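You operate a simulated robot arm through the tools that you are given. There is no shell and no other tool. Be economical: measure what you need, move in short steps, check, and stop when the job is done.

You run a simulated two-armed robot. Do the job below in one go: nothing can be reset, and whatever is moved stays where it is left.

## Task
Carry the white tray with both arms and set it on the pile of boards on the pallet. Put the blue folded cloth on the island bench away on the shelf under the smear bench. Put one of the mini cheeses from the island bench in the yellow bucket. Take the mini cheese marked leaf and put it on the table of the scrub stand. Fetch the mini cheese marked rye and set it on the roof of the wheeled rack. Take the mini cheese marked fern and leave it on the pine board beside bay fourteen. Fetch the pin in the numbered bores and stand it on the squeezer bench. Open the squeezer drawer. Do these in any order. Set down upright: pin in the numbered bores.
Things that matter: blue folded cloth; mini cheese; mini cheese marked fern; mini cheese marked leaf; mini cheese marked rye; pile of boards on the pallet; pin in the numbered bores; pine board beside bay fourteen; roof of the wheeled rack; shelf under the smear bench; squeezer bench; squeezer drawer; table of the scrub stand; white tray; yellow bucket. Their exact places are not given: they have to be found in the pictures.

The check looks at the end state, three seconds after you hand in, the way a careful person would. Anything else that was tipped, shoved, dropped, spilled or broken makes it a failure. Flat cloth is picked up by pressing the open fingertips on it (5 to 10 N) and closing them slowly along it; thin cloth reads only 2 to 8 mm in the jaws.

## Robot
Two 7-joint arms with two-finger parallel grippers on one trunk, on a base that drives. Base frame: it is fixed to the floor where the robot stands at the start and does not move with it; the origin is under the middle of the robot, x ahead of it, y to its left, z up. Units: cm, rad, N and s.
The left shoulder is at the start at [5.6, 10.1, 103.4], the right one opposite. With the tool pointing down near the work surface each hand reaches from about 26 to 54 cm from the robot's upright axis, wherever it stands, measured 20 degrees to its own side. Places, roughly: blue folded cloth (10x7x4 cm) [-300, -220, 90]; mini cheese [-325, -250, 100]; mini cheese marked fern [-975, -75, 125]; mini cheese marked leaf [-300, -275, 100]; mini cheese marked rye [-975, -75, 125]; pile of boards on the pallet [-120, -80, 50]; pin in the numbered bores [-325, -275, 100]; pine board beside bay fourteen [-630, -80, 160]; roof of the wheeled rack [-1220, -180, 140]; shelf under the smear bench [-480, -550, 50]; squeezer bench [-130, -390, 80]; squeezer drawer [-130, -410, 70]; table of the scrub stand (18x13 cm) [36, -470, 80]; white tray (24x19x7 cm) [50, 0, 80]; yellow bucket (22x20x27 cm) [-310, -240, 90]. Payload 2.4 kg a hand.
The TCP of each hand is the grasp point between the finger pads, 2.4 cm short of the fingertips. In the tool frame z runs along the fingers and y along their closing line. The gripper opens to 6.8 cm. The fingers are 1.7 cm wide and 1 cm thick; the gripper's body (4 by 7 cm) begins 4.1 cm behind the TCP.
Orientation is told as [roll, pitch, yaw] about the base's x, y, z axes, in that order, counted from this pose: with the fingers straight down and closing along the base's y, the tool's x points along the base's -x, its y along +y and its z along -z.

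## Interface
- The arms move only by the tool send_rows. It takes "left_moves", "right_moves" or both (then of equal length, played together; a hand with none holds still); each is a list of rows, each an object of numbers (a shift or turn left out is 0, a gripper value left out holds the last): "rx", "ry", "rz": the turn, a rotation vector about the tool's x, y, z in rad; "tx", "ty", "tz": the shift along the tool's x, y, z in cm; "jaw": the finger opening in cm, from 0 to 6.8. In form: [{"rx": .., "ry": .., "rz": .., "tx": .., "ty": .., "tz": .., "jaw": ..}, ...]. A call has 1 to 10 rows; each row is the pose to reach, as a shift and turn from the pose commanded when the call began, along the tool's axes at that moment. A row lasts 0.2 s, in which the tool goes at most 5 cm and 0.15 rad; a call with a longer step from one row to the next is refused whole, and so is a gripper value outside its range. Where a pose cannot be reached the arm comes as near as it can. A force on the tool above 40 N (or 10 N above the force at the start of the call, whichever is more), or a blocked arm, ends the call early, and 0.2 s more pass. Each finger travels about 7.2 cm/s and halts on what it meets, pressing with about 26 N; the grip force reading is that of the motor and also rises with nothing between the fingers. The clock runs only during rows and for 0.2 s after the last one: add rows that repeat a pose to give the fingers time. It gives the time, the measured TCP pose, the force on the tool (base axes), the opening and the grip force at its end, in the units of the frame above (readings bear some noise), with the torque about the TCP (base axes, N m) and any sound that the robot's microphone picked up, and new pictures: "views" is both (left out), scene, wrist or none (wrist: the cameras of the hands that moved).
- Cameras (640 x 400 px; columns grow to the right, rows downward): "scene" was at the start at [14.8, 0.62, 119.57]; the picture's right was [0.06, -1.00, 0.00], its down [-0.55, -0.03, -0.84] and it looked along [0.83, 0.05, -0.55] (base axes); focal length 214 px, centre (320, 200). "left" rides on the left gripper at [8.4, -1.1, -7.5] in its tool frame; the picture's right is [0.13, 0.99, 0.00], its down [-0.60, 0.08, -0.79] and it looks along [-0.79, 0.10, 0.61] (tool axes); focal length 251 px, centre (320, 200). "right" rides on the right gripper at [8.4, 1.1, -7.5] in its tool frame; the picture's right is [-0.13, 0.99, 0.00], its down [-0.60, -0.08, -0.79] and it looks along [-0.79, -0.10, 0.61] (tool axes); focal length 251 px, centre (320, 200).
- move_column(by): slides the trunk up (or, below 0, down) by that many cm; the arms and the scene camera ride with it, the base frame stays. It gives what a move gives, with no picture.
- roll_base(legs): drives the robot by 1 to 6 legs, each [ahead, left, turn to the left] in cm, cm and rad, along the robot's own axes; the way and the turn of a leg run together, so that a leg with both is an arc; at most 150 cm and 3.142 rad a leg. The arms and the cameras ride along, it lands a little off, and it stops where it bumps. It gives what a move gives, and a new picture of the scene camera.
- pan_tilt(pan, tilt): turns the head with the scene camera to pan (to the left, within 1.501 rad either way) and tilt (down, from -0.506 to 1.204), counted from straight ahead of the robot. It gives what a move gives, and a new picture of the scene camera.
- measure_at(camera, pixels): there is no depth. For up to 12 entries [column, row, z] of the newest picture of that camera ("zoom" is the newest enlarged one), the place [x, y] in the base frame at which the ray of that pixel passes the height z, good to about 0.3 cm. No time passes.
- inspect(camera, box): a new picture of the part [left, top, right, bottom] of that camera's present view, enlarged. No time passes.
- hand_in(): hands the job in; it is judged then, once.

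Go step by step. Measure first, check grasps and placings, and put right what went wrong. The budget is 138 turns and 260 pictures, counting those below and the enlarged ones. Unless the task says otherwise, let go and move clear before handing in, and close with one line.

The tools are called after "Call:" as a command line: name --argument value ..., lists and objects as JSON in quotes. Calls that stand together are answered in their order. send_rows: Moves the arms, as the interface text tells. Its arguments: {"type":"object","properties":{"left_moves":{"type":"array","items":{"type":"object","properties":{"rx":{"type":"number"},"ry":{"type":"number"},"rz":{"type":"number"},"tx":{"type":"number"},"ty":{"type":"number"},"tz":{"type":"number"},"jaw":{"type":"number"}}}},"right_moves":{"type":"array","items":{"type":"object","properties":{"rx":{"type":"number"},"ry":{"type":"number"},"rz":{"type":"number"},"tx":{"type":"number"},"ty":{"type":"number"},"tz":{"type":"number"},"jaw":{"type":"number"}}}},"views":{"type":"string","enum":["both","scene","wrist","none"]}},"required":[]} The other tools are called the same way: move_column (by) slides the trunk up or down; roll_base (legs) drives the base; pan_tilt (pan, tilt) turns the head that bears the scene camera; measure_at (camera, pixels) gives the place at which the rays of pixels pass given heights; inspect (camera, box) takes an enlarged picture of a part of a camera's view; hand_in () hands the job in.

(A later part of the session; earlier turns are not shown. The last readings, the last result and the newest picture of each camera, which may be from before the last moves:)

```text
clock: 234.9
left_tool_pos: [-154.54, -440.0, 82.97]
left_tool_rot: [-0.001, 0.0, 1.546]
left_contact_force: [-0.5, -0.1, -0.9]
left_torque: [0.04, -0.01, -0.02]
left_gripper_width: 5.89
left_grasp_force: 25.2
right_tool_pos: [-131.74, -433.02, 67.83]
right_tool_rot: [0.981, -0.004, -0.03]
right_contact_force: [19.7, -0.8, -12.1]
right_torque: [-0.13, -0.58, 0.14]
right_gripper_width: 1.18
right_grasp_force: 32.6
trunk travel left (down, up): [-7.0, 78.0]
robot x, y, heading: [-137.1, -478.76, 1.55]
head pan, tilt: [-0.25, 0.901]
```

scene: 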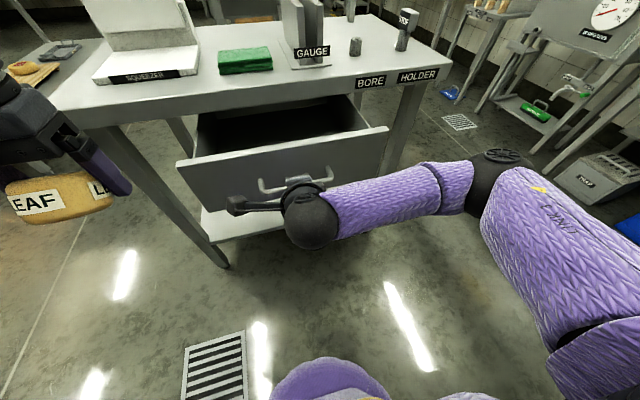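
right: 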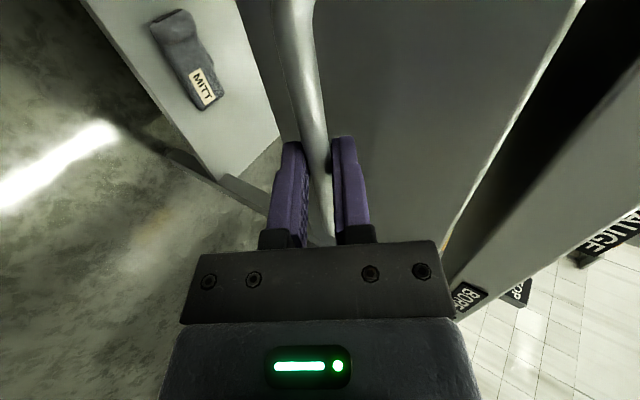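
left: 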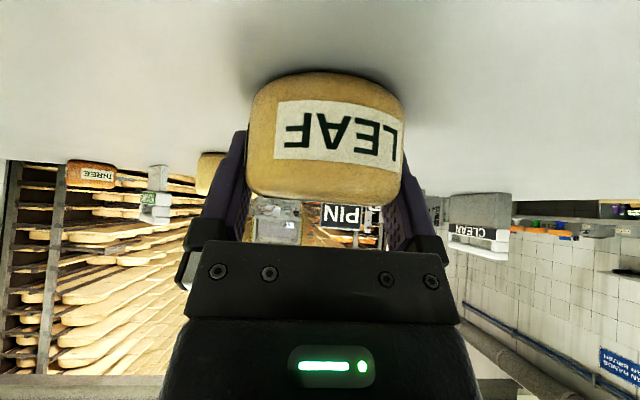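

Drawer is out 10 cm. Pulling ~7 cm more with the base, then releasing.

Call:
roll_base --legs '[[-7, 0, 0]]'

Call:
send_rows --right_moves '[{"jaw": 1.8}, {"jaw": 2.4}, {"jaw": 2.4}, {"tz": -2.5}, {"tz": -6}, {"tz": -10}, {"tz": -10}]' --views "scene"

```text
clock: 236.0
left_tool_pos: [-154.73, -446.94, 83.04]
left_tool_rot: [0.0, -0.001, 1.546]
left_contact_force: [0.8, 0.1, -1.8]
left_torque: [0.06, 0.02, 0.02]
left_gripper_width: 5.88
left_grasp_force: 25.9
right_tool_pos: [-132.01, -440.04, 67.69]
right_tool_rot: [0.982, -0.003, -0.028]
right_contact_force: [20.5, -1.8, -6.5]
right_torque: [-0.06, -0.7, -0.08]
right_gripper_width: 1.19
right_grasp_force: 32.3
trunk travel left (down, up): [-7.0, 78.0]
robot x, y, heading: [-137.39, -485.92, 1.548]
head pan, tilt: [-0.25, 0.901]
```

scene: 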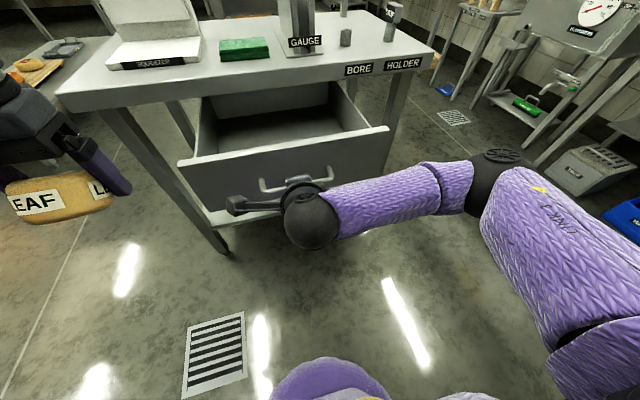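

```text
clock: 237.6
left_tool_pos: [-154.77, -447.01, 83.04]
left_tool_rot: [-0.005, -0.002, 1.545]
left_contact_force: [-0.1, -0.5, -1.1]
left_torque: [0.01, 0.0, 0.01]
left_gripper_width: 5.88
left_grasp_force: 25.6
right_tool_pos: [-132.41, -448.04, 73.18]
right_tool_rot: [0.984, -0.007, -0.029]
right_contact_force: [0.6, 0.3, -0.6]
right_torque: [0.02, 0.01, 0.02]
right_gripper_width: 2.42
right_grasp_force: 0.0
right hand out of reach, approached as far as the arm can: row 6, 7
trunk travel left (down, up): [-7.0, 78.0]
robot x, y, heading: [-137.3, -485.71, 1.551]
head pan, tilt: [-0.25, 0.901]
```

scene: 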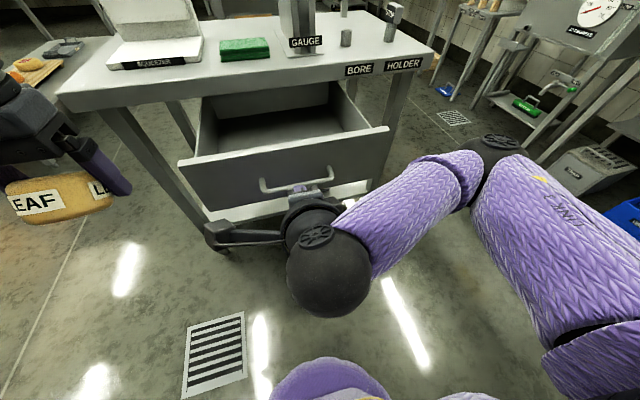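

Drawer is open ~17 cm and released. Raising the trunk and unwinding the right hand.

Call:
move_column --by 33

Call:
send_rows --right_moves '[{"rz": -0.15}, {"rz": -0.3}, {"rz": -0.45}, {"rz": -0.6}, {"rz": -0.75}, {"rz": -0.9}, {"rz": -1.05}, {"rz": -1.2}, {"rz": -1.35}, {"rz": -1.5}]' --views "none"

Call:
send_rows --right_moves '[{"ry": 0.14}, {"ry": 0.28}, {"ry": 0.42}, {"ry": 0.56}, {"ry": 0.7}, {"ry": 0.84}, {"ry": 0.98}, {"ry": 0.98}]' --views "none"

Call:
roll_base --legs '[[0, 0, -1.55], [0, 14, 0], [60, 0, 0]]'

Call:
pan_tilt --pan 0.0 --tilt 0.4

```text
clock: 240.8
left_tool_pos: [-154.95, -446.96, 115.89]
left_tool_rot: [-0.003, 0.0, 1.546]
left_contact_force: [0.6, 0.4, -1.3]
left_torque: [0.03, -0.03, 0.01]
left_gripper_width: 5.9
left_grasp_force: 25.6
right_tool_pos: [-132.4, -448.1, 106.35]
right_tool_rot: [0.984, -0.006, -0.027]
right_contact_force: [0.7, 0.0, 0.7]
right_torque: [0.01, 0.01, 0.01]
right_gripper_width: 2.39
right_grasp_force: 0.1
trunk travel left (down, up): [-40.0, 45.0]
robot x, y, heading: [-137.53, -486.08, 1.546]
head pan, tilt: [-0.25, 0.901]
```

```text
clock: 243.0
left_tool_pos: [-154.86, -446.98, 115.97]
left_tool_rot: [-0.004, -0.002, 1.545]
left_contact_force: [0.8, -0.5, -0.6]
left_torque: [0.02, 0.02, 0.0]
left_gripper_width: 5.9
left_grasp_force: 26.7
right_tool_pos: [-132.51, -448.08, 106.47]
right_tool_rot: [0.093, -0.977, 1.428]
right_contact_force: [-0.6, 0.5, -0.3]
right_torque: [-0.01, 0.03, -0.02]
right_gripper_width: 2.39
right_grasp_force: 0.0
trunk travel left (down, up): [-40.0, 45.0]
robot x, y, heading: [-137.33, -485.72, 1.546]
head pan, tilt: [-0.25, 0.901]
```

```text
clock: 244.8
left_tool_pos: [-154.77, -446.99, 115.94]
left_tool_rot: [-0.004, -0.002, 1.546]
left_contact_force: [0.2, -0.5, -1.5]
left_torque: [0.02, -0.03, 0.01]
left_gripper_width: 5.88
left_grasp_force: 25.9
right_tool_pos: [-132.47, -448.1, 106.41]
right_tool_rot: [0.055, 0.001, 1.506]
right_contact_force: [-0.1, -0.4, -0.2]
right_torque: [0.02, 0.02, -0.04]
right_gripper_width: 2.37
right_grasp_force: 0.1
trunk travel left (down, up): [-40.0, 45.0]
robot x, y, heading: [-137.4, -485.92, 1.543]
head pan, tilt: [-0.25, 0.901]
```

```text
clock: 253.0
left_tool_pos: [-37.56, -456.06, 116.02]
left_tool_rot: [-0.004, -0.002, -0.026]
left_contact_force: [-0.8, 0.4, -0.9]
left_torque: [0.02, 0.0, 0.01]
left_gripper_width: 5.87
left_grasp_force: 25.9
right_tool_pos: [-38.9, -478.44, 106.34]
right_tool_rot: [0.055, -0.001, -0.068]
right_contact_force: [-0.4, -0.1, 0.6]
right_torque: [-0.01, 0.01, -0.02]
right_gripper_width: 2.39
right_grasp_force: 0.1
trunk travel left (down, up): [-40.0, 45.0]
robot x, y, heading: [-76.5, -473.31, -0.027]
head pan, tilt: [-0.25, 0.901]
```

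scene: 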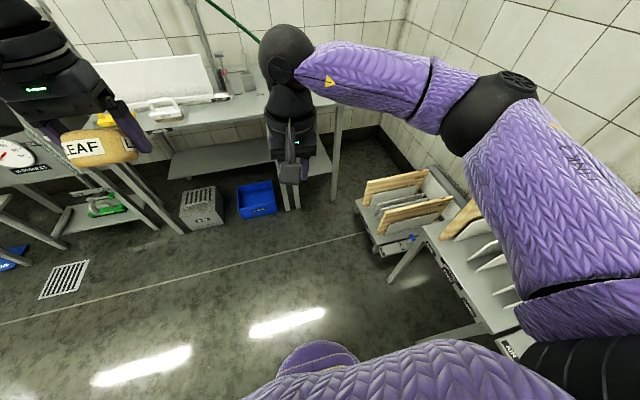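

```text
clock: 253.9
left_tool_pos: [-37.68, -456.07, 115.95]
left_tool_rot: [-0.003, -0.001, -0.025]
left_contact_force: [-0.6, 0.8, -0.7]
left_torque: [0.02, 0.02, -0.02]
left_gripper_width: 5.88
left_grasp_force: 26.1
right_tool_pos: [-38.89, -478.45, 106.4]
right_tool_rot: [0.056, -0.001, -0.069]
right_contact_force: [-0.6, -0.3, -0.4]
right_torque: [-0.01, -0.01, 0.02]
right_gripper_width: 2.4
right_grasp_force: 0.1
trunk travel left (down, up): [-40.0, 45.0]
robot x, y, heading: [-76.48, -474.04, -0.025]
head pan, tilt: [0.0, 0.4]
```

scene: 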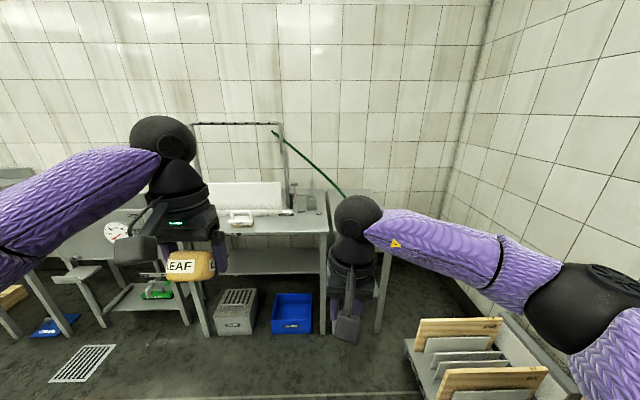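

Call:
inspect --camera "scene" --box '[180, 100, 420, 260]'

Call:
roll_base --legs '[[0, 20, 0.025], [38, 0, 0]]'

Call:
pan_tilt --pan -0.15 --tilt 0.55

```text
2.50 times, centred on (300, 180) of scene
```

zoom: 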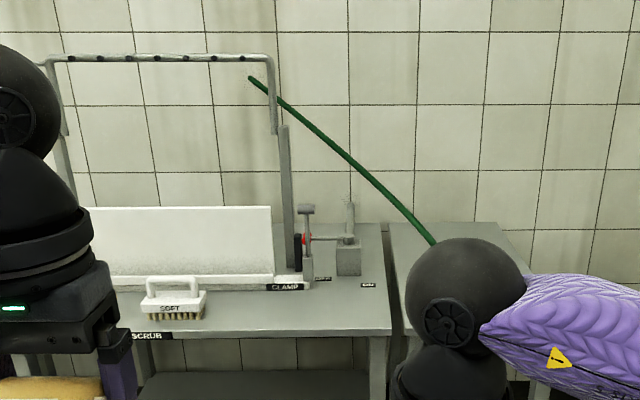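

```text
clock: 257.5
left_tool_pos: [0.4, -434.74, 116.01]
left_tool_rot: [-0.004, 0.001, 0.009]
left_contact_force: [0.3, -0.5, -1.0]
left_torque: [0.0, -0.01, 0.01]
left_gripper_width: 5.88
left_grasp_force: 26.4
right_tool_pos: [-0.03, -457.13, 106.39]
right_tool_rot: [0.054, -0.003, -0.032]
right_contact_force: [-0.2, -0.8, -0.3]
right_torque: [-0.02, 0.0, 0.01]
right_gripper_width: 2.37
right_grasp_force: 0.1
trunk travel left (down, up): [-40.0, 45.0]
robot x, y, heading: [-38.06, -453.45, 0.012]
head pan, tilt: [0.0, 0.4]
```

scene: 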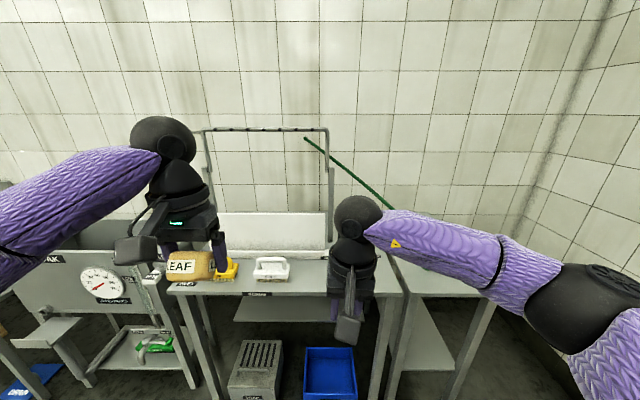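

```text
clock: 258.2
left_tool_pos: [0.44, -434.74, 116.07]
left_tool_rot: [-0.003, -0.002, 0.009]
left_contact_force: [-0.2, 0.8, 0.3]
left_torque: [-0.03, 0.04, -0.02]
left_gripper_width: 5.87
left_grasp_force: 26.3
right_tool_pos: [0.03, -457.17, 106.29]
right_tool_rot: [0.055, -0.002, -0.033]
right_contact_force: [-0.1, 0.5, -0.4]
right_torque: [0.01, -0.04, 0.03]
right_gripper_width: 2.4
right_grasp_force: 0.1
trunk travel left (down, up): [-40.0, 45.0]
robot x, y, heading: [-37.85, -453.01, 0.007]
head pan, tilt: [-0.15, 0.55]
```

scene: 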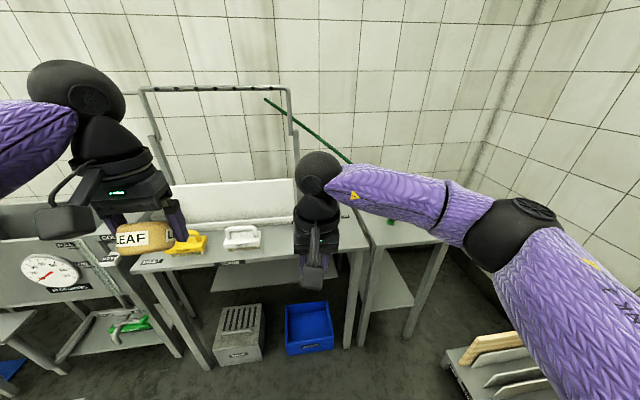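

Call:
send_rows --right_moves '[{"ty": -4, "tz": -1}, {"ty": -8, "tz": -3}, {"ty": -12, "tz": -5}, {"ty": -16, "tz": -7, "tx": 2}, {"ty": -20, "tz": -8, "tx": 4}]' --views "scene"

Call:
inspect --camera "scene" --box '[140, 150, 440, 340]'

Call:
measure_at --camera "scene" --pixels '[[145, 272, 80], [290, 262, 80], [345, 260, 80], [330, 235, 80], [340, 225, 80], [370, 245, 80], [428, 240, 80]]'

```text
clock: 259.4
left_tool_pos: [0.35, -434.67, 116.04]
left_tool_rot: [-0.002, -0.001, 0.008]
left_contact_force: [-0.4, -0.3, -1.2]
left_torque: [0.02, -0.02, 0.01]
left_gripper_width: 5.9
left_grasp_force: 26.6
right_tool_pos: [-4.93, -477.48, 113.29]
right_tool_rot: [0.054, -0.003, -0.034]
right_contact_force: [0.3, -0.7, 0.3]
right_torque: [-0.04, -0.01, -0.01]
right_gripper_width: 2.4
right_grasp_force: 0.2
trunk travel left (down, up): [-40.0, 45.0]
robot x, y, heading: [-38.06, -453.16, 0.007]
head pan, tilt: [-0.15, 0.55]
```

scene: 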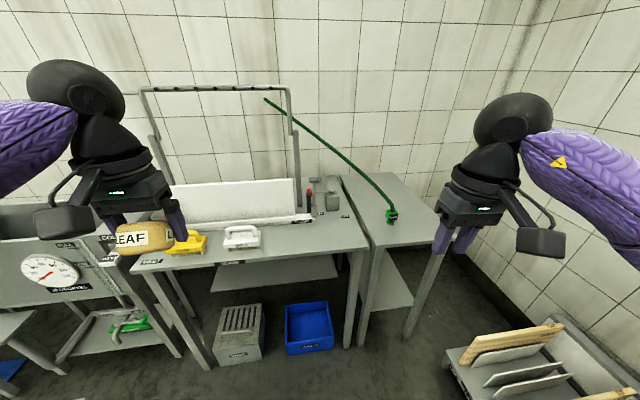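

```text
2.11 times, centred on (290, 245) of scene
```

zoom: 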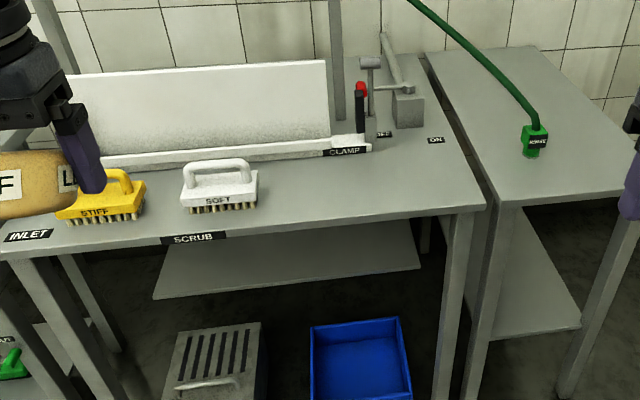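

```text
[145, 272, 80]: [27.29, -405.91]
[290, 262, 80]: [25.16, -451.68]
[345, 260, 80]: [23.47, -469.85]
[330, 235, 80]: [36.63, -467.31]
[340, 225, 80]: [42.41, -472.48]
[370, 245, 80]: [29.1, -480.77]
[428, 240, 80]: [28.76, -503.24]
```

The scrub table's free corner, in front of the clamp, is around (34,−467), matching the given place. I'll shift so the left hand can reach it, staying clear of the board trolley at right.

Call:
measure_at --camera "scene" --pixels '[[445, 352, 20], [445, 352, 50], [470, 348, 70], [560, 325, 80]]'

Call:
roll_base --legs '[[0, -19, 0], [22, 0, -0.007]]'

```text
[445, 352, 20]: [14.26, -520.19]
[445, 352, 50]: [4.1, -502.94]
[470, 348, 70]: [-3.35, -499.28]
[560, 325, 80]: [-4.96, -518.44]
```

```text
clock: 262.2
left_tool_pos: [22.57, -453.6, 116.04]
left_tool_rot: [-0.003, 0.001, 0.005]
left_contact_force: [-0.2, 0.7, -0.9]
left_torque: [0.03, 0.0, 0.0]
left_gripper_width: 5.88
left_grasp_force: 26.2
right_tool_pos: [17.33, -496.33, 113.21]
right_tool_rot: [0.054, -0.001, -0.038]
right_contact_force: [0.2, -0.9, -0.3]
right_torque: [-0.04, 0.0, 0.0]
right_gripper_width: 2.39
right_grasp_force: 0.1
trunk travel left (down, up): [-40.0, 45.0]
robot x, y, heading: [-16.19, -471.63, 0.01]
head pan, tilt: [-0.15, 0.55]
```

scene: 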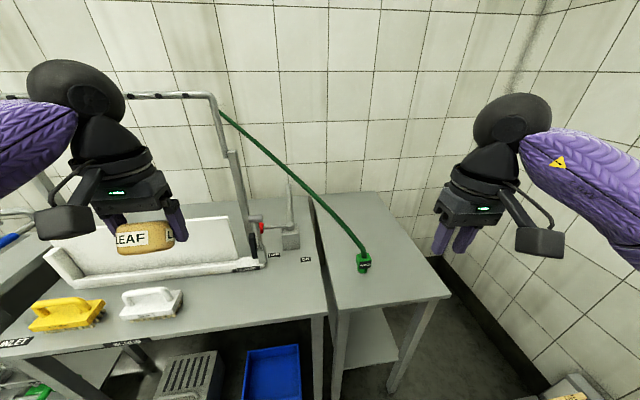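

Call:
measure_at --camera "scene" --pixels '[[328, 312, 80], [258, 270, 80], [306, 262, 80], [285, 290, 80], [182, 300, 80], [255, 335, 80], [312, 230, 80]]'

Call:
inspect --camera "scene" --box '[120, 200, 360, 350]'

```text
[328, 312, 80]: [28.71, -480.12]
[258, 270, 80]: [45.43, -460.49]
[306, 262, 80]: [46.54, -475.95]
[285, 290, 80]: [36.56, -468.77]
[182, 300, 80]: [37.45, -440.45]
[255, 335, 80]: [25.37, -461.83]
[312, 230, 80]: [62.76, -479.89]
```

```text
2.67 times, centred on (240, 275) of scene
```

zoom: 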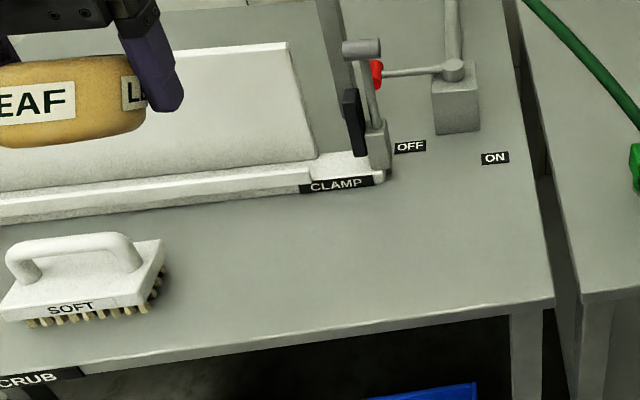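

Call:
move_column --by -12

Call:
send_rows --left_moves '[{"ty": -3.5, "ry": -0.1}, {"ty": -7, "ry": -0.2}, {"ty": -10.5, "ry": -0.3, "tx": -2}, {"ty": -13.4, "ry": -0.4, "tx": -5}, {"ty": -13.4, "ry": -0.5, "tx": -8, "tz": 2}, {"ty": -13.4, "ry": -0.6, "tx": -11, "tz": 5}, {"ty": -13.4, "ry": -0.63, "tx": -13, "tz": 9}, {"ty": -13.4, "ry": -0.63, "tx": -13, "tz": 12}, {"ty": -13.4, "ry": -0.63, "tx": -13, "tz": 12}]'

```text
clock: 263.7
left_tool_pos: [22.59, -453.66, 104.0]
left_tool_rot: [-0.004, 0.0, 0.004]
left_contact_force: [0.3, -0.1, -1.0]
left_torque: [0.01, -0.06, 0.01]
left_gripper_width: 5.88
left_grasp_force: 26.4
right_tool_pos: [17.18, -496.39, 101.24]
right_tool_rot: [0.054, -0.001, -0.039]
right_contact_force: [1.0, -0.5, 0.8]
right_torque: [-0.01, -0.01, 0.0]
right_gripper_width: 2.4
right_grasp_force: 0.0
trunk travel left (down, up): [-28.0, 57.0]
robot x, y, heading: [-15.6, -472.42, 0.005]
head pan, tilt: [-0.15, 0.55]
```

```text
clock: 265.7
left_tool_pos: [35.83, -467.13, 92.02]
left_tool_rot: [-0.004, -0.632, 0.007]
left_contact_force: [-0.4, 0.3, -1.0]
left_torque: [0.0, -0.01, 0.02]
left_gripper_width: 5.89
left_grasp_force: 25.5
right_tool_pos: [17.18, -496.39, 101.13]
right_tool_rot: [0.053, -0.001, -0.037]
right_contact_force: [0.2, 0.5, 0.4]
right_torque: [-0.01, 0.01, 0.0]
right_gripper_width: 2.39
right_grasp_force: 0.0
trunk travel left (down, up): [-28.0, 57.0]
robot x, y, heading: [-15.44, -472.4, 0.007]
head pan, tilt: [-0.15, 0.55]
```

scene: 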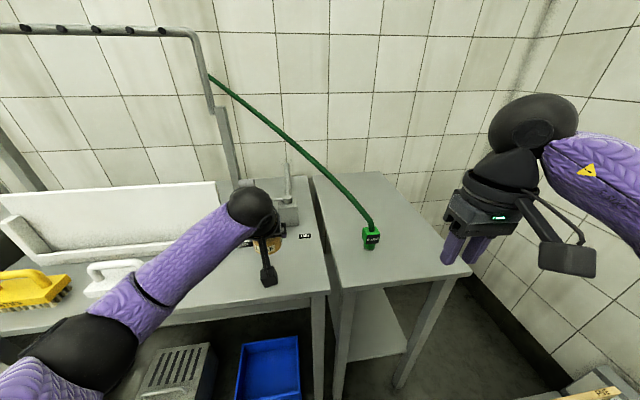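
left: 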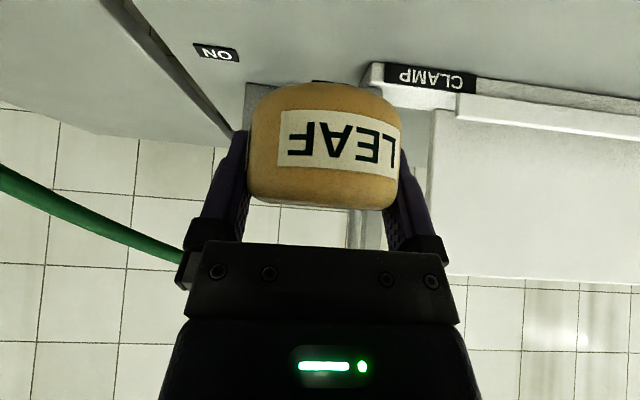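

LEAF is level over the free corner. Lowering 7.8 cm, then feeling for the table.

Call:
send_rows --left_moves '[{"tx": 1.5, "tz": 2.1}, {"tx": 3, "tz": 4.2}, {"tx": 4.1, "tz": 5.7}, {"tx": 4.6, "tz": 6.3}, {"tx": 4.6, "tz": 6.3}]' --views "none"

Call:
send_rows --left_moves '[{"tx": 0.12, "tz": 0.16}, {"tx": 0.24, "tz": 0.32}, {"tx": 0.35, "tz": 0.48}, {"tx": 0.35, "tz": 0.48}]' --views "none"

Call:
send_rows --left_moves '[{"tx": 0.12, "tz": 0.16}, {"tx": 0.24, "tz": 0.32}, {"tx": 0.24, "tz": 0.32}]' --views "wrist"

```text
clock: 266.9
left_tool_pos: [35.6, -466.94, 84.05]
left_tool_rot: [-0.004, -0.632, 0.006]
left_contact_force: [-0.1, -0.5, -0.6]
left_torque: [-0.02, -0.01, -0.01]
left_gripper_width: 5.91
left_grasp_force: 26.0
right_tool_pos: [17.25, -496.41, 101.32]
right_tool_rot: [0.054, -0.003, -0.038]
right_contact_force: [-0.3, 0.0, -0.1]
right_torque: [0.0, 0.01, 0.01]
right_gripper_width: 2.38
right_grasp_force: 0.1
trunk travel left (down, up): [-28.0, 57.0]
robot x, y, heading: [-15.43, -472.23, 0.009]
head pan, tilt: [-0.15, 0.55]
```

```text
clock: 267.9
left_tool_pos: [35.58, -467.14, 83.66]
left_tool_rot: [-0.005, -0.632, 0.007]
left_contact_force: [-0.2, 0.2, -0.9]
left_torque: [-0.04, 0.0, 0.01]
left_gripper_width: 5.89
left_grasp_force: 26.4
right_tool_pos: [17.23, -496.32, 101.19]
right_tool_rot: [0.053, -0.002, -0.04]
right_contact_force: [-0.5, -0.7, 0.2]
right_torque: [-0.02, -0.02, 0.01]
right_gripper_width: 2.38
right_grasp_force: 0.1
trunk travel left (down, up): [-28.0, 57.0]
robot x, y, heading: [-15.71, -471.92, 0.008]
head pan, tilt: [-0.15, 0.55]
```

```text
clock: 268.7
left_tool_pos: [35.55, -466.94, 83.25]
left_tool_rot: [-0.004, -0.633, 0.007]
left_contact_force: [-0.4, 0.0, -1.9]
left_torque: [0.01, -0.02, 0.01]
left_gripper_width: 5.87
left_grasp_force: 25.7
right_tool_pos: [17.21, -496.44, 101.3]
right_tool_rot: [0.055, -0.001, -0.038]
right_contact_force: [-0.2, -0.5, 0.0]
right_torque: [0.02, -0.05, 0.0]
right_gripper_width: 2.4
right_grasp_force: 0.1
trunk travel left (down, up): [-28.0, 57.0]
robot x, y, heading: [-15.85, -472.33, 0.006]
head pan, tilt: [-0.15, 0.55]
```

left: 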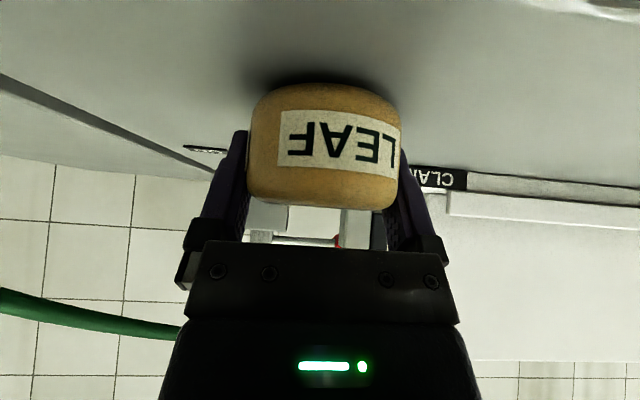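

Call:
send_rows --left_moves '[{"tx": 0.12, "tz": 0.16}, {"tx": 0.24, "tz": 0.32}, {"tx": 0.24, "tz": 0.32}]' --views "none"

Call:
send_rows --left_moves '[{"tx": 0.12, "tz": 0.16}, {"tx": 0.24, "tz": 0.32}, {"tx": 0.24, "tz": 0.32}]' --views "wrist"

```text
clock: 269.5
left_tool_pos: [35.59, -467.02, 82.91]
left_tool_rot: [-0.003, -0.634, 0.006]
left_contact_force: [1.2, 0.6, 5.3]
left_torque: [0.06, 0.14, -0.06]
left_gripper_width: 5.88
left_grasp_force: 26.6
right_tool_pos: [17.25, -496.35, 101.35]
right_tool_rot: [0.054, -0.003, -0.039]
right_contact_force: [0.1, 0.2, -0.8]
right_torque: [0.0, 0.02, 0.02]
right_gripper_width: 2.38
right_grasp_force: 0.0
trunk travel left (down, up): [-28.0, 57.0]
robot x, y, heading: [-15.73, -471.92, 0.009]
head pan, tilt: [-0.15, 0.55]
```

```text
clock: 270.3
left_tool_pos: [35.42, -467.07, 82.46]
left_tool_rot: [-0.004, -0.633, 0.008]
left_contact_force: [-0.9, -0.7, 13.4]
left_torque: [0.0, 0.08, 0.04]
left_gripper_width: 5.91
left_grasp_force: 25.4
right_tool_pos: [17.24, -496.32, 101.12]
right_tool_rot: [0.055, -0.001, -0.038]
right_contact_force: [-0.5, -0.2, 0.5]
right_torque: [0.01, -0.02, -0.04]
right_gripper_width: 2.4
right_grasp_force: 0.1
trunk travel left (down, up): [-28.0, 57.0]
robot x, y, heading: [-16.08, -472.4, 0.003]
head pan, tilt: [-0.15, 0.55]
```

left: 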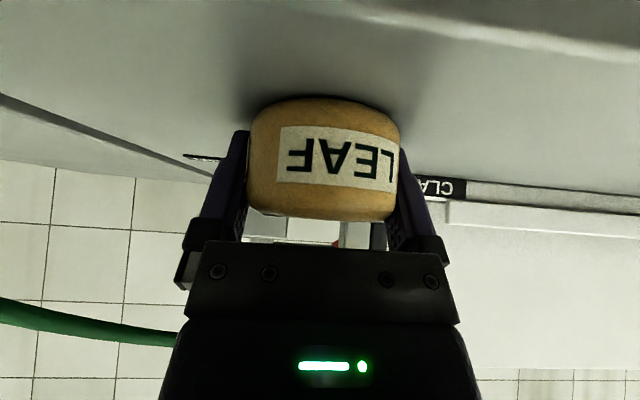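

LEAF rests on the table (13 N). Releasing and withdrawing.

Call:
send_rows --left_moves '[{"jaw": 6.4}, {"jaw": 6.8}, {"jaw": 6.8}, {"tz": -2}, {"tz": -5}, {"tz": -9}, {"tz": -13}, {"tz": -17, "ry": 0.1}, {"tz": -20, "ry": 0.2, "tx": 1}]' --views "both"

```text
clock: 272.3
left_tool_pos: [22.94, -466.92, 97.95]
left_tool_rot: [0.0, -0.432, 0.007]
left_contact_force: [0.1, -0.7, -0.3]
left_torque: [0.0, 0.01, 0.0]
left_gripper_width: 6.81
left_grasp_force: 0.1
right_tool_pos: [17.18, -496.37, 101.19]
right_tool_rot: [0.054, -0.001, -0.04]
right_contact_force: [0.0, 0.7, 0.4]
right_torque: [-0.02, 0.0, -0.01]
right_gripper_width: 2.4
right_grasp_force: 0.0
trunk travel left (down, up): [-28.0, 57.0]
robot x, y, heading: [-15.82, -471.93, 0.007]
head pan, tilt: [-0.15, 0.55]
```

scene: 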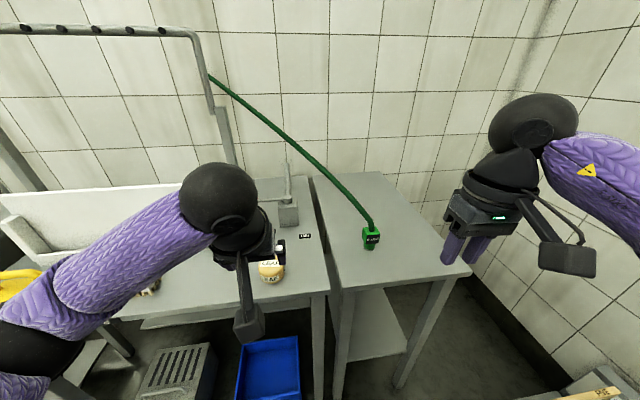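
left: 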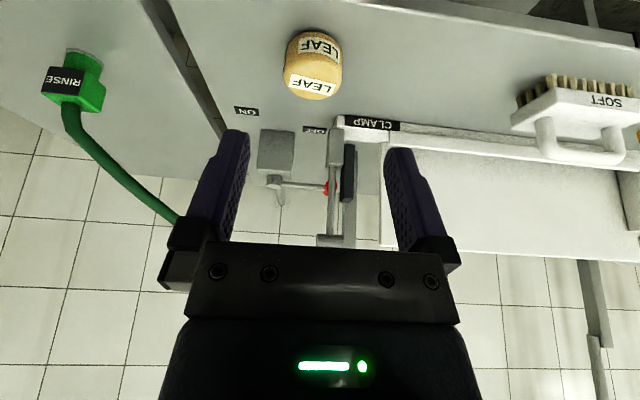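

LEAF stands on the scrub table. Tucking the arms and driving back to the island's front side for the blue cloth.

Call:
send_rows --left_moves '[{"ry": 0.14, "ty": 3}, {"ry": 0.28, "ty": 6, "tz": -2}, {"ry": 0.43, "ty": 9, "tz": -4}, {"ry": 0.43, "ty": 10, "tz": -5}]' --right_moves '[{"ty": 2.5, "rx": -0.02}, {"ty": 5, "rx": -0.04}, {"ty": 8, "rx": -0.054}, {"ty": 9, "rx": -0.054}]' --views "none"

Call:
roll_base --legs '[[-35, 0, 0], [-150, -2, 0], [0, 0, 3.13], [0, -145, 0], [0, -103, 0]]'

Call:
pan_tilt --pan 0.0 --tilt 0.45

```text
clock: 273.3
left_tool_pos: [20.93, -456.73, 102.4]
left_tool_rot: [-0.004, 0.0, 0.005]
left_contact_force: [-0.2, 0.4, 0.6]
left_torque: [0.0, -0.03, 0.03]
left_gripper_width: 6.78
left_grasp_force: 0.0
right_tool_pos: [17.51, -487.43, 101.67]
right_tool_rot: [0.107, -0.003, -0.039]
right_contact_force: [0.4, 0.5, -0.8]
right_torque: [-0.01, 0.02, -0.02]
right_gripper_width: 2.4
right_grasp_force: 0.0
trunk travel left (down, up): [-28.0, 57.0]
robot x, y, heading: [-15.65, -472.41, 0.005]
head pan, tilt: [-0.15, 0.55]
```

```text
refused: leg 2 is longer than a leg can be; nothing moved
```

```text
clock: 274.0
left_tool_pos: [20.83, -456.84, 102.36]
left_tool_rot: [-0.004, -0.001, 0.005]
left_contact_force: [0.3, 0.5, 0.2]
left_torque: [-0.01, 0.0, -0.04]
left_gripper_width: 6.82
left_grasp_force: 0.0
right_tool_pos: [17.45, -487.37, 101.6]
right_tool_rot: [0.107, -0.002, -0.039]
right_contact_force: [0.4, -0.5, 0.1]
right_torque: [0.02, 0.0, 0.01]
right_gripper_width: 2.36
right_grasp_force: 0.1
trunk travel left (down, up): [-28.0, 57.0]
robot x, y, heading: [-15.75, -472.07, 0.009]
head pan, tilt: [0.0, 0.45]
```

scene: 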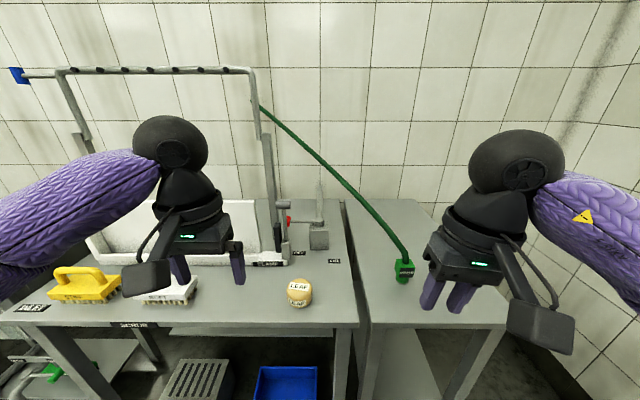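

Call:
send_rows --right_moves '[{"rx": 0.05}, {"rx": 0.107, "rz": -0.02}, {"rx": 0.107, "rz": -0.04}]' --views "none"

Call:
roll_base --legs '[[-35, 0, -0.009], [-145, -2, 0], [-8, 0, 0], [0, 0, 3.13], [0, -145, 0], [0, -103, 0]]'

Call:
pan_tilt --pan -0.1 --tilt 0.45

```text
clock: 274.8
left_tool_pos: [20.83, -456.92, 102.5]
left_tool_rot: [-0.004, -0.003, 0.006]
left_contact_force: [0.3, -0.1, -0.9]
left_torque: [0.0, -0.03, -0.01]
left_gripper_width: 6.77
left_grasp_force: 0.1
right_tool_pos: [17.52, -487.36, 101.63]
right_tool_rot: [-0.001, -0.004, 0.001]
right_contact_force: [-0.3, 0.4, -0.4]
right_torque: [0.02, -0.01, 0.01]
right_gripper_width: 2.4
right_grasp_force: 0.0
trunk travel left (down, up): [-28.0, 57.0]
robot x, y, heading: [-15.6, -472.24, 0.003]
head pan, tilt: [0.0, 0.45]
```

```text
clock: 303.6
left_tool_pos: [-234.12, -239.12, 102.36]
left_tool_rot: [-0.005, -0.002, 3.099]
left_contact_force: [-0.2, -0.1, -0.6]
left_torque: [0.01, 0.04, -0.03]
left_gripper_width: 6.84
left_grasp_force: 0.0
right_tool_pos: [-229.38, -208.71, 101.64]
right_tool_rot: [0.001, -0.003, 3.094]
right_contact_force: [-0.2, 0.0, -0.4]
right_torque: [-0.02, -0.02, 0.03]
right_gripper_width: 2.39
right_grasp_force: 0.1
trunk travel left (down, up): [-28.0, 57.0]
robot x, y, heading: [-197.15, -225.68, 3.1]
head pan, tilt: [0.0, 0.45]
```

scene: 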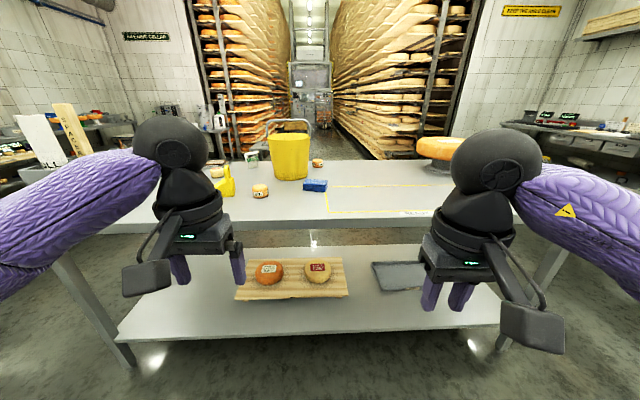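

```text
clock: 304.2
left_tool_pos: [-234.24, -239.15, 102.48]
left_tool_rot: [-0.005, -0.003, 3.096]
left_contact_force: [0.4, 0.1, 0.2]
left_torque: [-0.01, 0.01, -0.02]
left_gripper_width: 6.78
left_grasp_force: 0.1
right_tool_pos: [-229.36, -208.8, 101.56]
right_tool_rot: [0.0, -0.004, 3.093]
right_contact_force: [-0.5, 0.1, -0.4]
right_torque: [0.0, -0.01, 0.03]
right_gripper_width: 2.41
right_grasp_force: 0.1
trunk travel left (down, up): [-28.0, 57.0]
robot x, y, heading: [-197.07, -225.91, 3.099]
head pan, tilt: [-0.099, 0.45]
```

scene: 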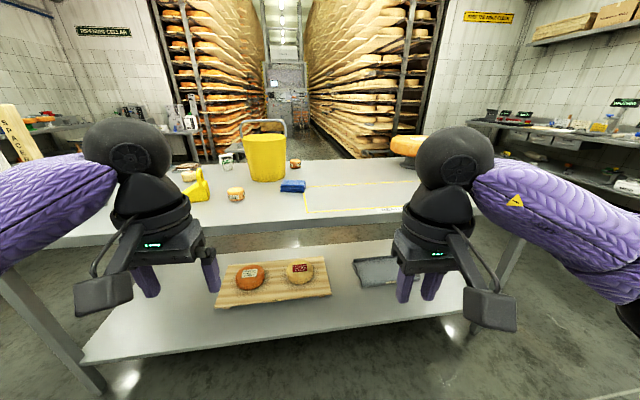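

Call:
roll_base --legs '[[0, 11, 0.042], [42, 0, 0]]'

Call:
pan_tilt --pan -0.1 --tilt 0.6

Call:
inspect --camera "scene" --box '[260, 150, 440, 270]'

```text
clock: 307.6
left_tool_pos: [-275.13, -251.41, 102.28]
left_tool_rot: [-0.003, -0.001, 3.136]
left_contact_force: [0.3, -0.1, -0.2]
left_torque: [-0.02, 0.0, 0.01]
left_gripper_width: 6.81
left_grasp_force: 0.1
right_tool_pos: [-271.53, -220.8, 101.64]
right_tool_rot: [-0.002, -0.003, 3.132]
right_contact_force: [0.8, -0.4, -0.3]
right_torque: [0.04, 0.01, 0.01]
right_gripper_width: 2.37
right_grasp_force: 0.1
trunk travel left (down, up): [-28.0, 57.0]
robot x, y, heading: [-238.51, -236.25, 3.138]
head pan, tilt: [-0.099, 0.45]
```

scene: 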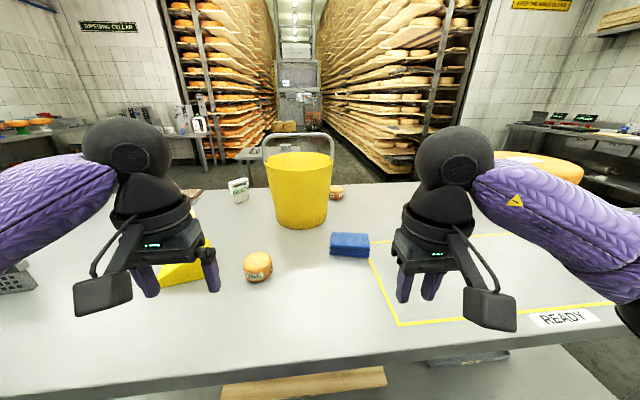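

```text
clock: 308.3
left_tool_pos: [-275.07, -251.38, 102.39]
left_tool_rot: [-0.004, -0.002, 3.133]
left_contact_force: [0.0, -0.3, 0.6]
left_torque: [0.0, 0.02, 0.04]
left_gripper_width: 6.8
left_grasp_force: 0.0
right_tool_pos: [-271.5, -220.78, 101.68]
right_tool_rot: [0.0, -0.002, 3.135]
right_contact_force: [0.1, 0.4, 0.3]
right_torque: [0.01, 0.04, 0.03]
right_gripper_width: 2.42
right_grasp_force: 0.1
trunk travel left (down, up): [-28.0, 57.0]
robot x, y, heading: [-238.26, -236.84, 3.136]
head pan, tilt: [-0.099, 0.6]
```

scene: 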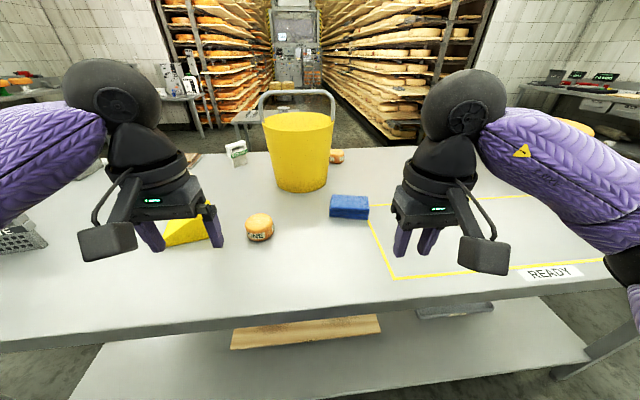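

```text
3.33 times, centred on (350, 210) of scene
```

zoom: 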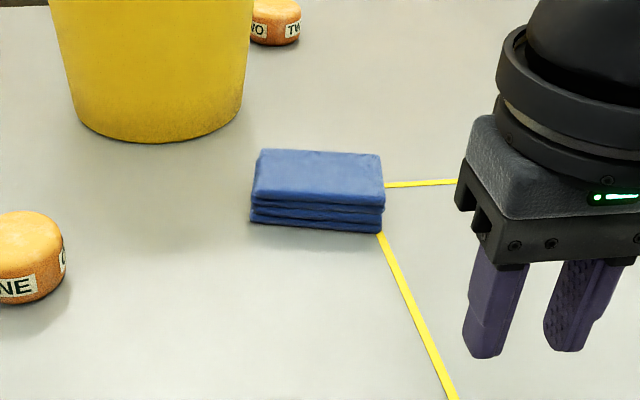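

Call:
measure_at --camera "zoom" --pixels '[[251, 222, 88], [382, 233, 88], [254, 195, 91], [384, 208, 91], [262, 149, 91], [381, 154, 91], [254, 195, 91.5], [262, 149, 91.5]]'

```text
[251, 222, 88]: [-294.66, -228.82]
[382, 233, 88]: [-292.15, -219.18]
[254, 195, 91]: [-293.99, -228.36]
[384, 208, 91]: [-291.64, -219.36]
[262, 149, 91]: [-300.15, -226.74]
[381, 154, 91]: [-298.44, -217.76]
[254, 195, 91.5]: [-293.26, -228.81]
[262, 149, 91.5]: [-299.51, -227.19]
```

The cloth is a ~9×6.5×3 cm folded stack centred (−296.3,−223.4), top z≈91. I'll bring the open right fingers above it with tilt 0.4.

Call:
send_rows --right_moves '[{"tx": -4, "ty": 0.5, "ry": -0.08, "jaw": 5}, {"tx": -8, "ty": 1, "ry": -0.16}, {"tx": -12, "ty": 1.5, "ry": -0.24}, {"tx": -16, "ty": 2, "ry": -0.32, "tz": 1}, {"tx": -20, "ty": 2.5, "ry": -0.4, "tz": 2.5}, {"tx": -23.9, "ty": 2.7, "ry": -0.4, "tz": 4.2}, {"tx": -23.9, "ty": 2.7, "ry": -0.4, "tz": 4.2}]' --views "both"

```text
clock: 309.9
left_tool_pos: [-275.21, -251.36, 102.4]
left_tool_rot: [-0.004, -0.002, 3.135]
left_contact_force: [0.7, 0.0, 0.2]
left_torque: [0.02, 0.02, 0.01]
left_gripper_width: 6.76
left_grasp_force: 0.0
right_tool_pos: [-295.53, -223.49, 97.53]
right_tool_rot: [-0.001, -0.408, 3.135]
right_contact_force: [-0.1, 0.8, 0.0]
right_torque: [-0.01, -0.02, -0.04]
right_gripper_width: 5.0
right_grasp_force: 0.1
trunk travel left (down, up): [-28.0, 57.0]
robot x, y, heading: [-238.64, -236.59, 3.137]
head pan, tilt: [-0.099, 0.6]
```

scene: 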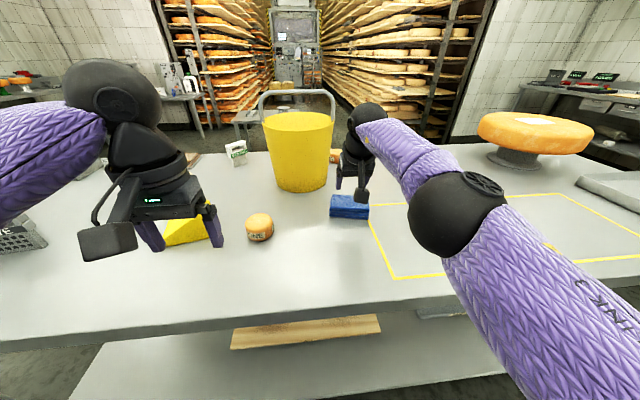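
right: 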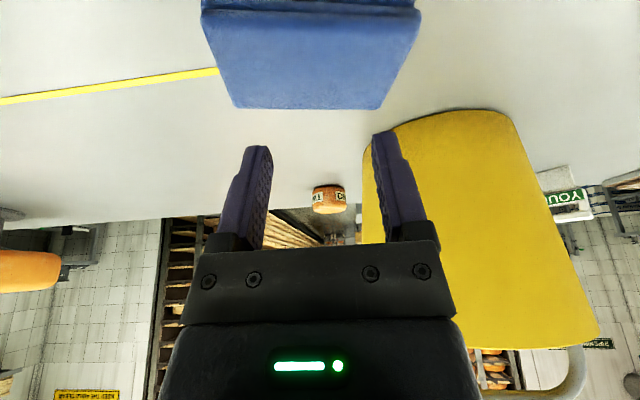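

Call:
measure_at --camera "right" --pixels '[[203, 12, 91], [417, 14, 91], [238, 107, 91], [380, 108, 91], [310, 60, 91]]'

Call:
inspect --camera "right" --box '[180, 0, 440, 160]'

```text
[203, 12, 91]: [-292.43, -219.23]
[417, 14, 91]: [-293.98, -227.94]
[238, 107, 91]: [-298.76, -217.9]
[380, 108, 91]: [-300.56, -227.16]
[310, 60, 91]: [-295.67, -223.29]
```

```text
2.46 times, centred on (310, 80) of right
```

zoom: 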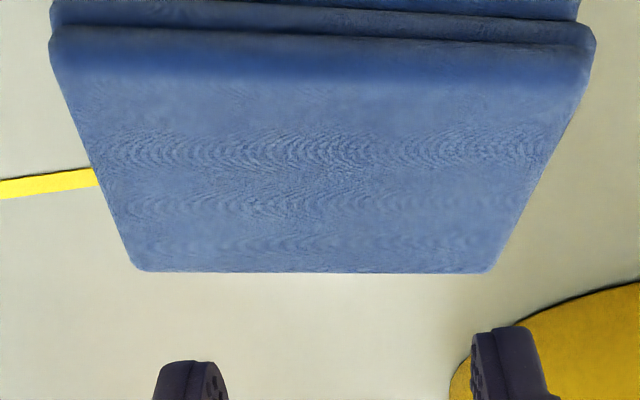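

Call:
send_rows --right_moves '[{"tx": 0.6, "tz": 1.4}, {"tx": 1.2, "tz": 2.8}, {"tx": 1.32, "tz": 3.1}, {"tx": 1.32, "tz": 3.1}]' --views "none"

Call:
send_rows --right_moves '[{"tx": 0.1, "tz": 0.23}, {"tx": 0.16, "tz": 0.37}, {"tx": 0.16, "tz": 0.37}]' --views "none"

Call:
send_rows --right_moves '[{"tx": 0.06, "tz": 0.14}, {"tx": 0.12, "tz": 0.28}, {"tx": 0.12, "tz": 0.28}]' --views "wrist"

```text
clock: 310.9
left_tool_pos: [-275.16, -251.49, 102.4]
left_tool_rot: [-0.005, -0.003, 3.135]
left_contact_force: [0.1, -0.3, -0.1]
left_torque: [-0.02, 0.01, -0.02]
left_gripper_width: 6.77
left_grasp_force: 0.1
right_tool_pos: [-295.44, -223.48, 94.13]
right_tool_rot: [-0.002, -0.402, 3.131]
right_contact_force: [0.4, 0.0, -0.3]
right_torque: [-0.02, 0.0, 0.04]
right_gripper_width: 5.01
right_grasp_force: 0.0
trunk travel left (down, up): [-28.0, 57.0]
robot x, y, heading: [-238.4, -236.78, 3.139]
head pan, tilt: [-0.099, 0.6]
```

```text
clock: 311.7
left_tool_pos: [-274.94, -251.52, 102.48]
left_tool_rot: [-0.005, -0.002, 3.134]
left_contact_force: [0.7, 0.3, 0.9]
left_torque: [-0.01, -0.02, 0.0]
left_gripper_width: 6.81
left_grasp_force: 0.2
right_tool_pos: [-295.4, -223.32, 93.85]
right_tool_rot: [-0.001, -0.408, 3.132]
right_contact_force: [-7.4, 1.8, 18.4]
right_torque: [0.07, 0.19, -0.02]
right_gripper_width: 5.0
right_grasp_force: 0.0
trunk travel left (down, up): [-28.0, 57.0]
robot x, y, heading: [-238.58, -236.54, 3.134]
head pan, tilt: [-0.099, 0.6]
```

```text
clock: 312.3
left_tool_pos: [-274.82, -251.38, 102.54]
left_tool_rot: [-0.004, -0.001, 3.136]
left_contact_force: [0.1, 0.5, 0.4]
left_torque: [-0.02, -0.03, 0.01]
left_gripper_width: 6.79
left_grasp_force: 0.0
right_tool_pos: [-295.37, -223.34, 93.99]
right_tool_rot: [0.001, -0.413, 3.131]
right_contact_force: [5.5, 0.5, 17.5]
right_torque: [0.07, -0.1, 0.05]
right_gripper_width: 5.01
right_grasp_force: 0.1
trunk travel left (down, up): [-28.0, 57.0]
robot x, y, heading: [-238.22, -236.11, 3.144]
head pan, tilt: [-0.099, 0.6]
stopped in row 3 (right hand): the force on the tool passed its limit at 42 N (the readings are from after the stop); the commanded pose is now the measured one
```

right: 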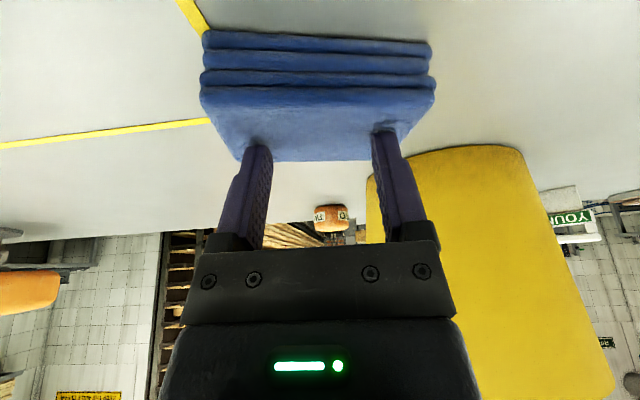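

The fingertips press the cloth (~18 N). Easing to about 8 N, then closing slowly.

Call:
send_rows --right_moves '[{"tx": -0.03, "tz": -0.08}, {"tx": -0.03, "tz": -0.08}]' --views "none"

Call:
send_rows --right_moves '[{"jaw": 4.6}, {"jaw": 4.1}, {"jaw": 3.6}, {"jaw": 3.1}, {"jaw": 2.6}, {"jaw": 2.1}, {"jaw": 1.6}, {"jaw": 1.1}, {"jaw": 0.6}, {"jaw": 0.2}]' --views "wrist"

```text
clock: 312.9
left_tool_pos: [-274.85, -251.49, 102.5]
left_tool_rot: [-0.003, -0.002, 3.134]
left_contact_force: [0.0, -0.4, -0.2]
left_torque: [0.04, -0.01, 0.0]
left_gripper_width: 6.76
left_grasp_force: 0.1
right_tool_pos: [-295.34, -223.38, 93.85]
right_tool_rot: [0.001, -0.413, 3.131]
right_contact_force: [0.3, 1.7, 18.8]
right_torque: [0.1, 0.04, 0.0]
right_gripper_width: 4.98
right_grasp_force: 0.1
trunk travel left (down, up): [-28.0, 57.0]
robot x, y, heading: [-238.41, -236.39, 3.134]
head pan, tilt: [-0.099, 0.6]
```

```text
clock: 315.1
left_tool_pos: [-274.83, -251.37, 102.47]
left_tool_rot: [-0.005, -0.004, 3.135]
left_contact_force: [-0.2, 0.5, -0.6]
left_torque: [0.01, 0.01, -0.02]
left_gripper_width: 6.81
left_grasp_force: 0.1
right_tool_pos: [-295.33, -223.31, 93.93]
right_tool_rot: [0.001, -0.411, 3.132]
right_contact_force: [1.5, 3.4, 25.6]
right_torque: [0.09, 0.04, -0.03]
right_gripper_width: 1.44
right_grasp_force: 7.8
trunk travel left (down, up): [-28.0, 57.0]
robot x, y, heading: [-238.07, -236.37, 3.132]
head pan, tilt: [-0.099, 0.6]
```

right: 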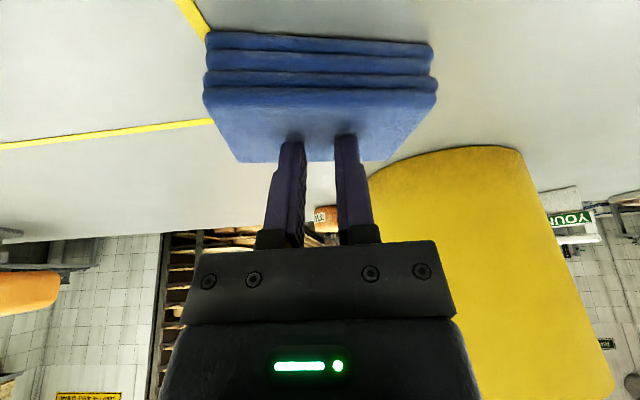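

Call:
send_rows --right_moves '[{"jaw": 0.8}, {"jaw": 0.5}, {"jaw": 0.2}, {"jaw": 0}, {"jaw": 0}]' --views "wrist"

```text
clock: 316.3
left_tool_pos: [-274.9, -251.5, 102.55]
left_tool_rot: [-0.003, -0.005, 3.135]
left_contact_force: [-0.1, 0.5, -0.3]
left_torque: [0.0, -0.01, -0.03]
left_gripper_width: 6.81
left_grasp_force: 0.1
right_tool_pos: [-295.27, -223.31, 93.96]
right_tool_rot: [0.001, -0.413, 3.131]
right_contact_force: [2.6, 0.9, 23.9]
right_torque: [0.05, -0.07, -0.03]
right_gripper_width: 0.0
right_grasp_force: 24.1
trunk travel left (down, up): [-28.0, 57.0]
robot x, y, heading: [-238.33, -236.7, 3.139]
head pan, tilt: [-0.099, 0.6]
```

right: 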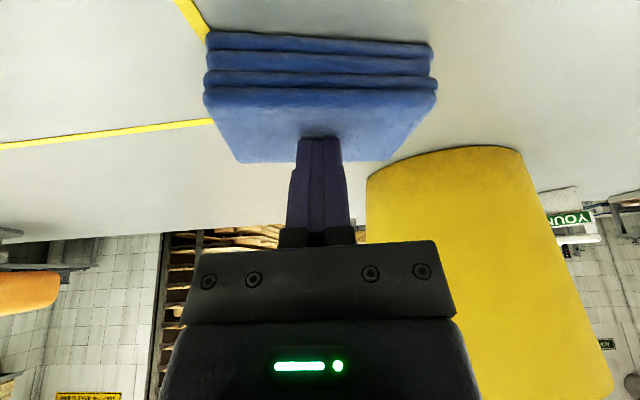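

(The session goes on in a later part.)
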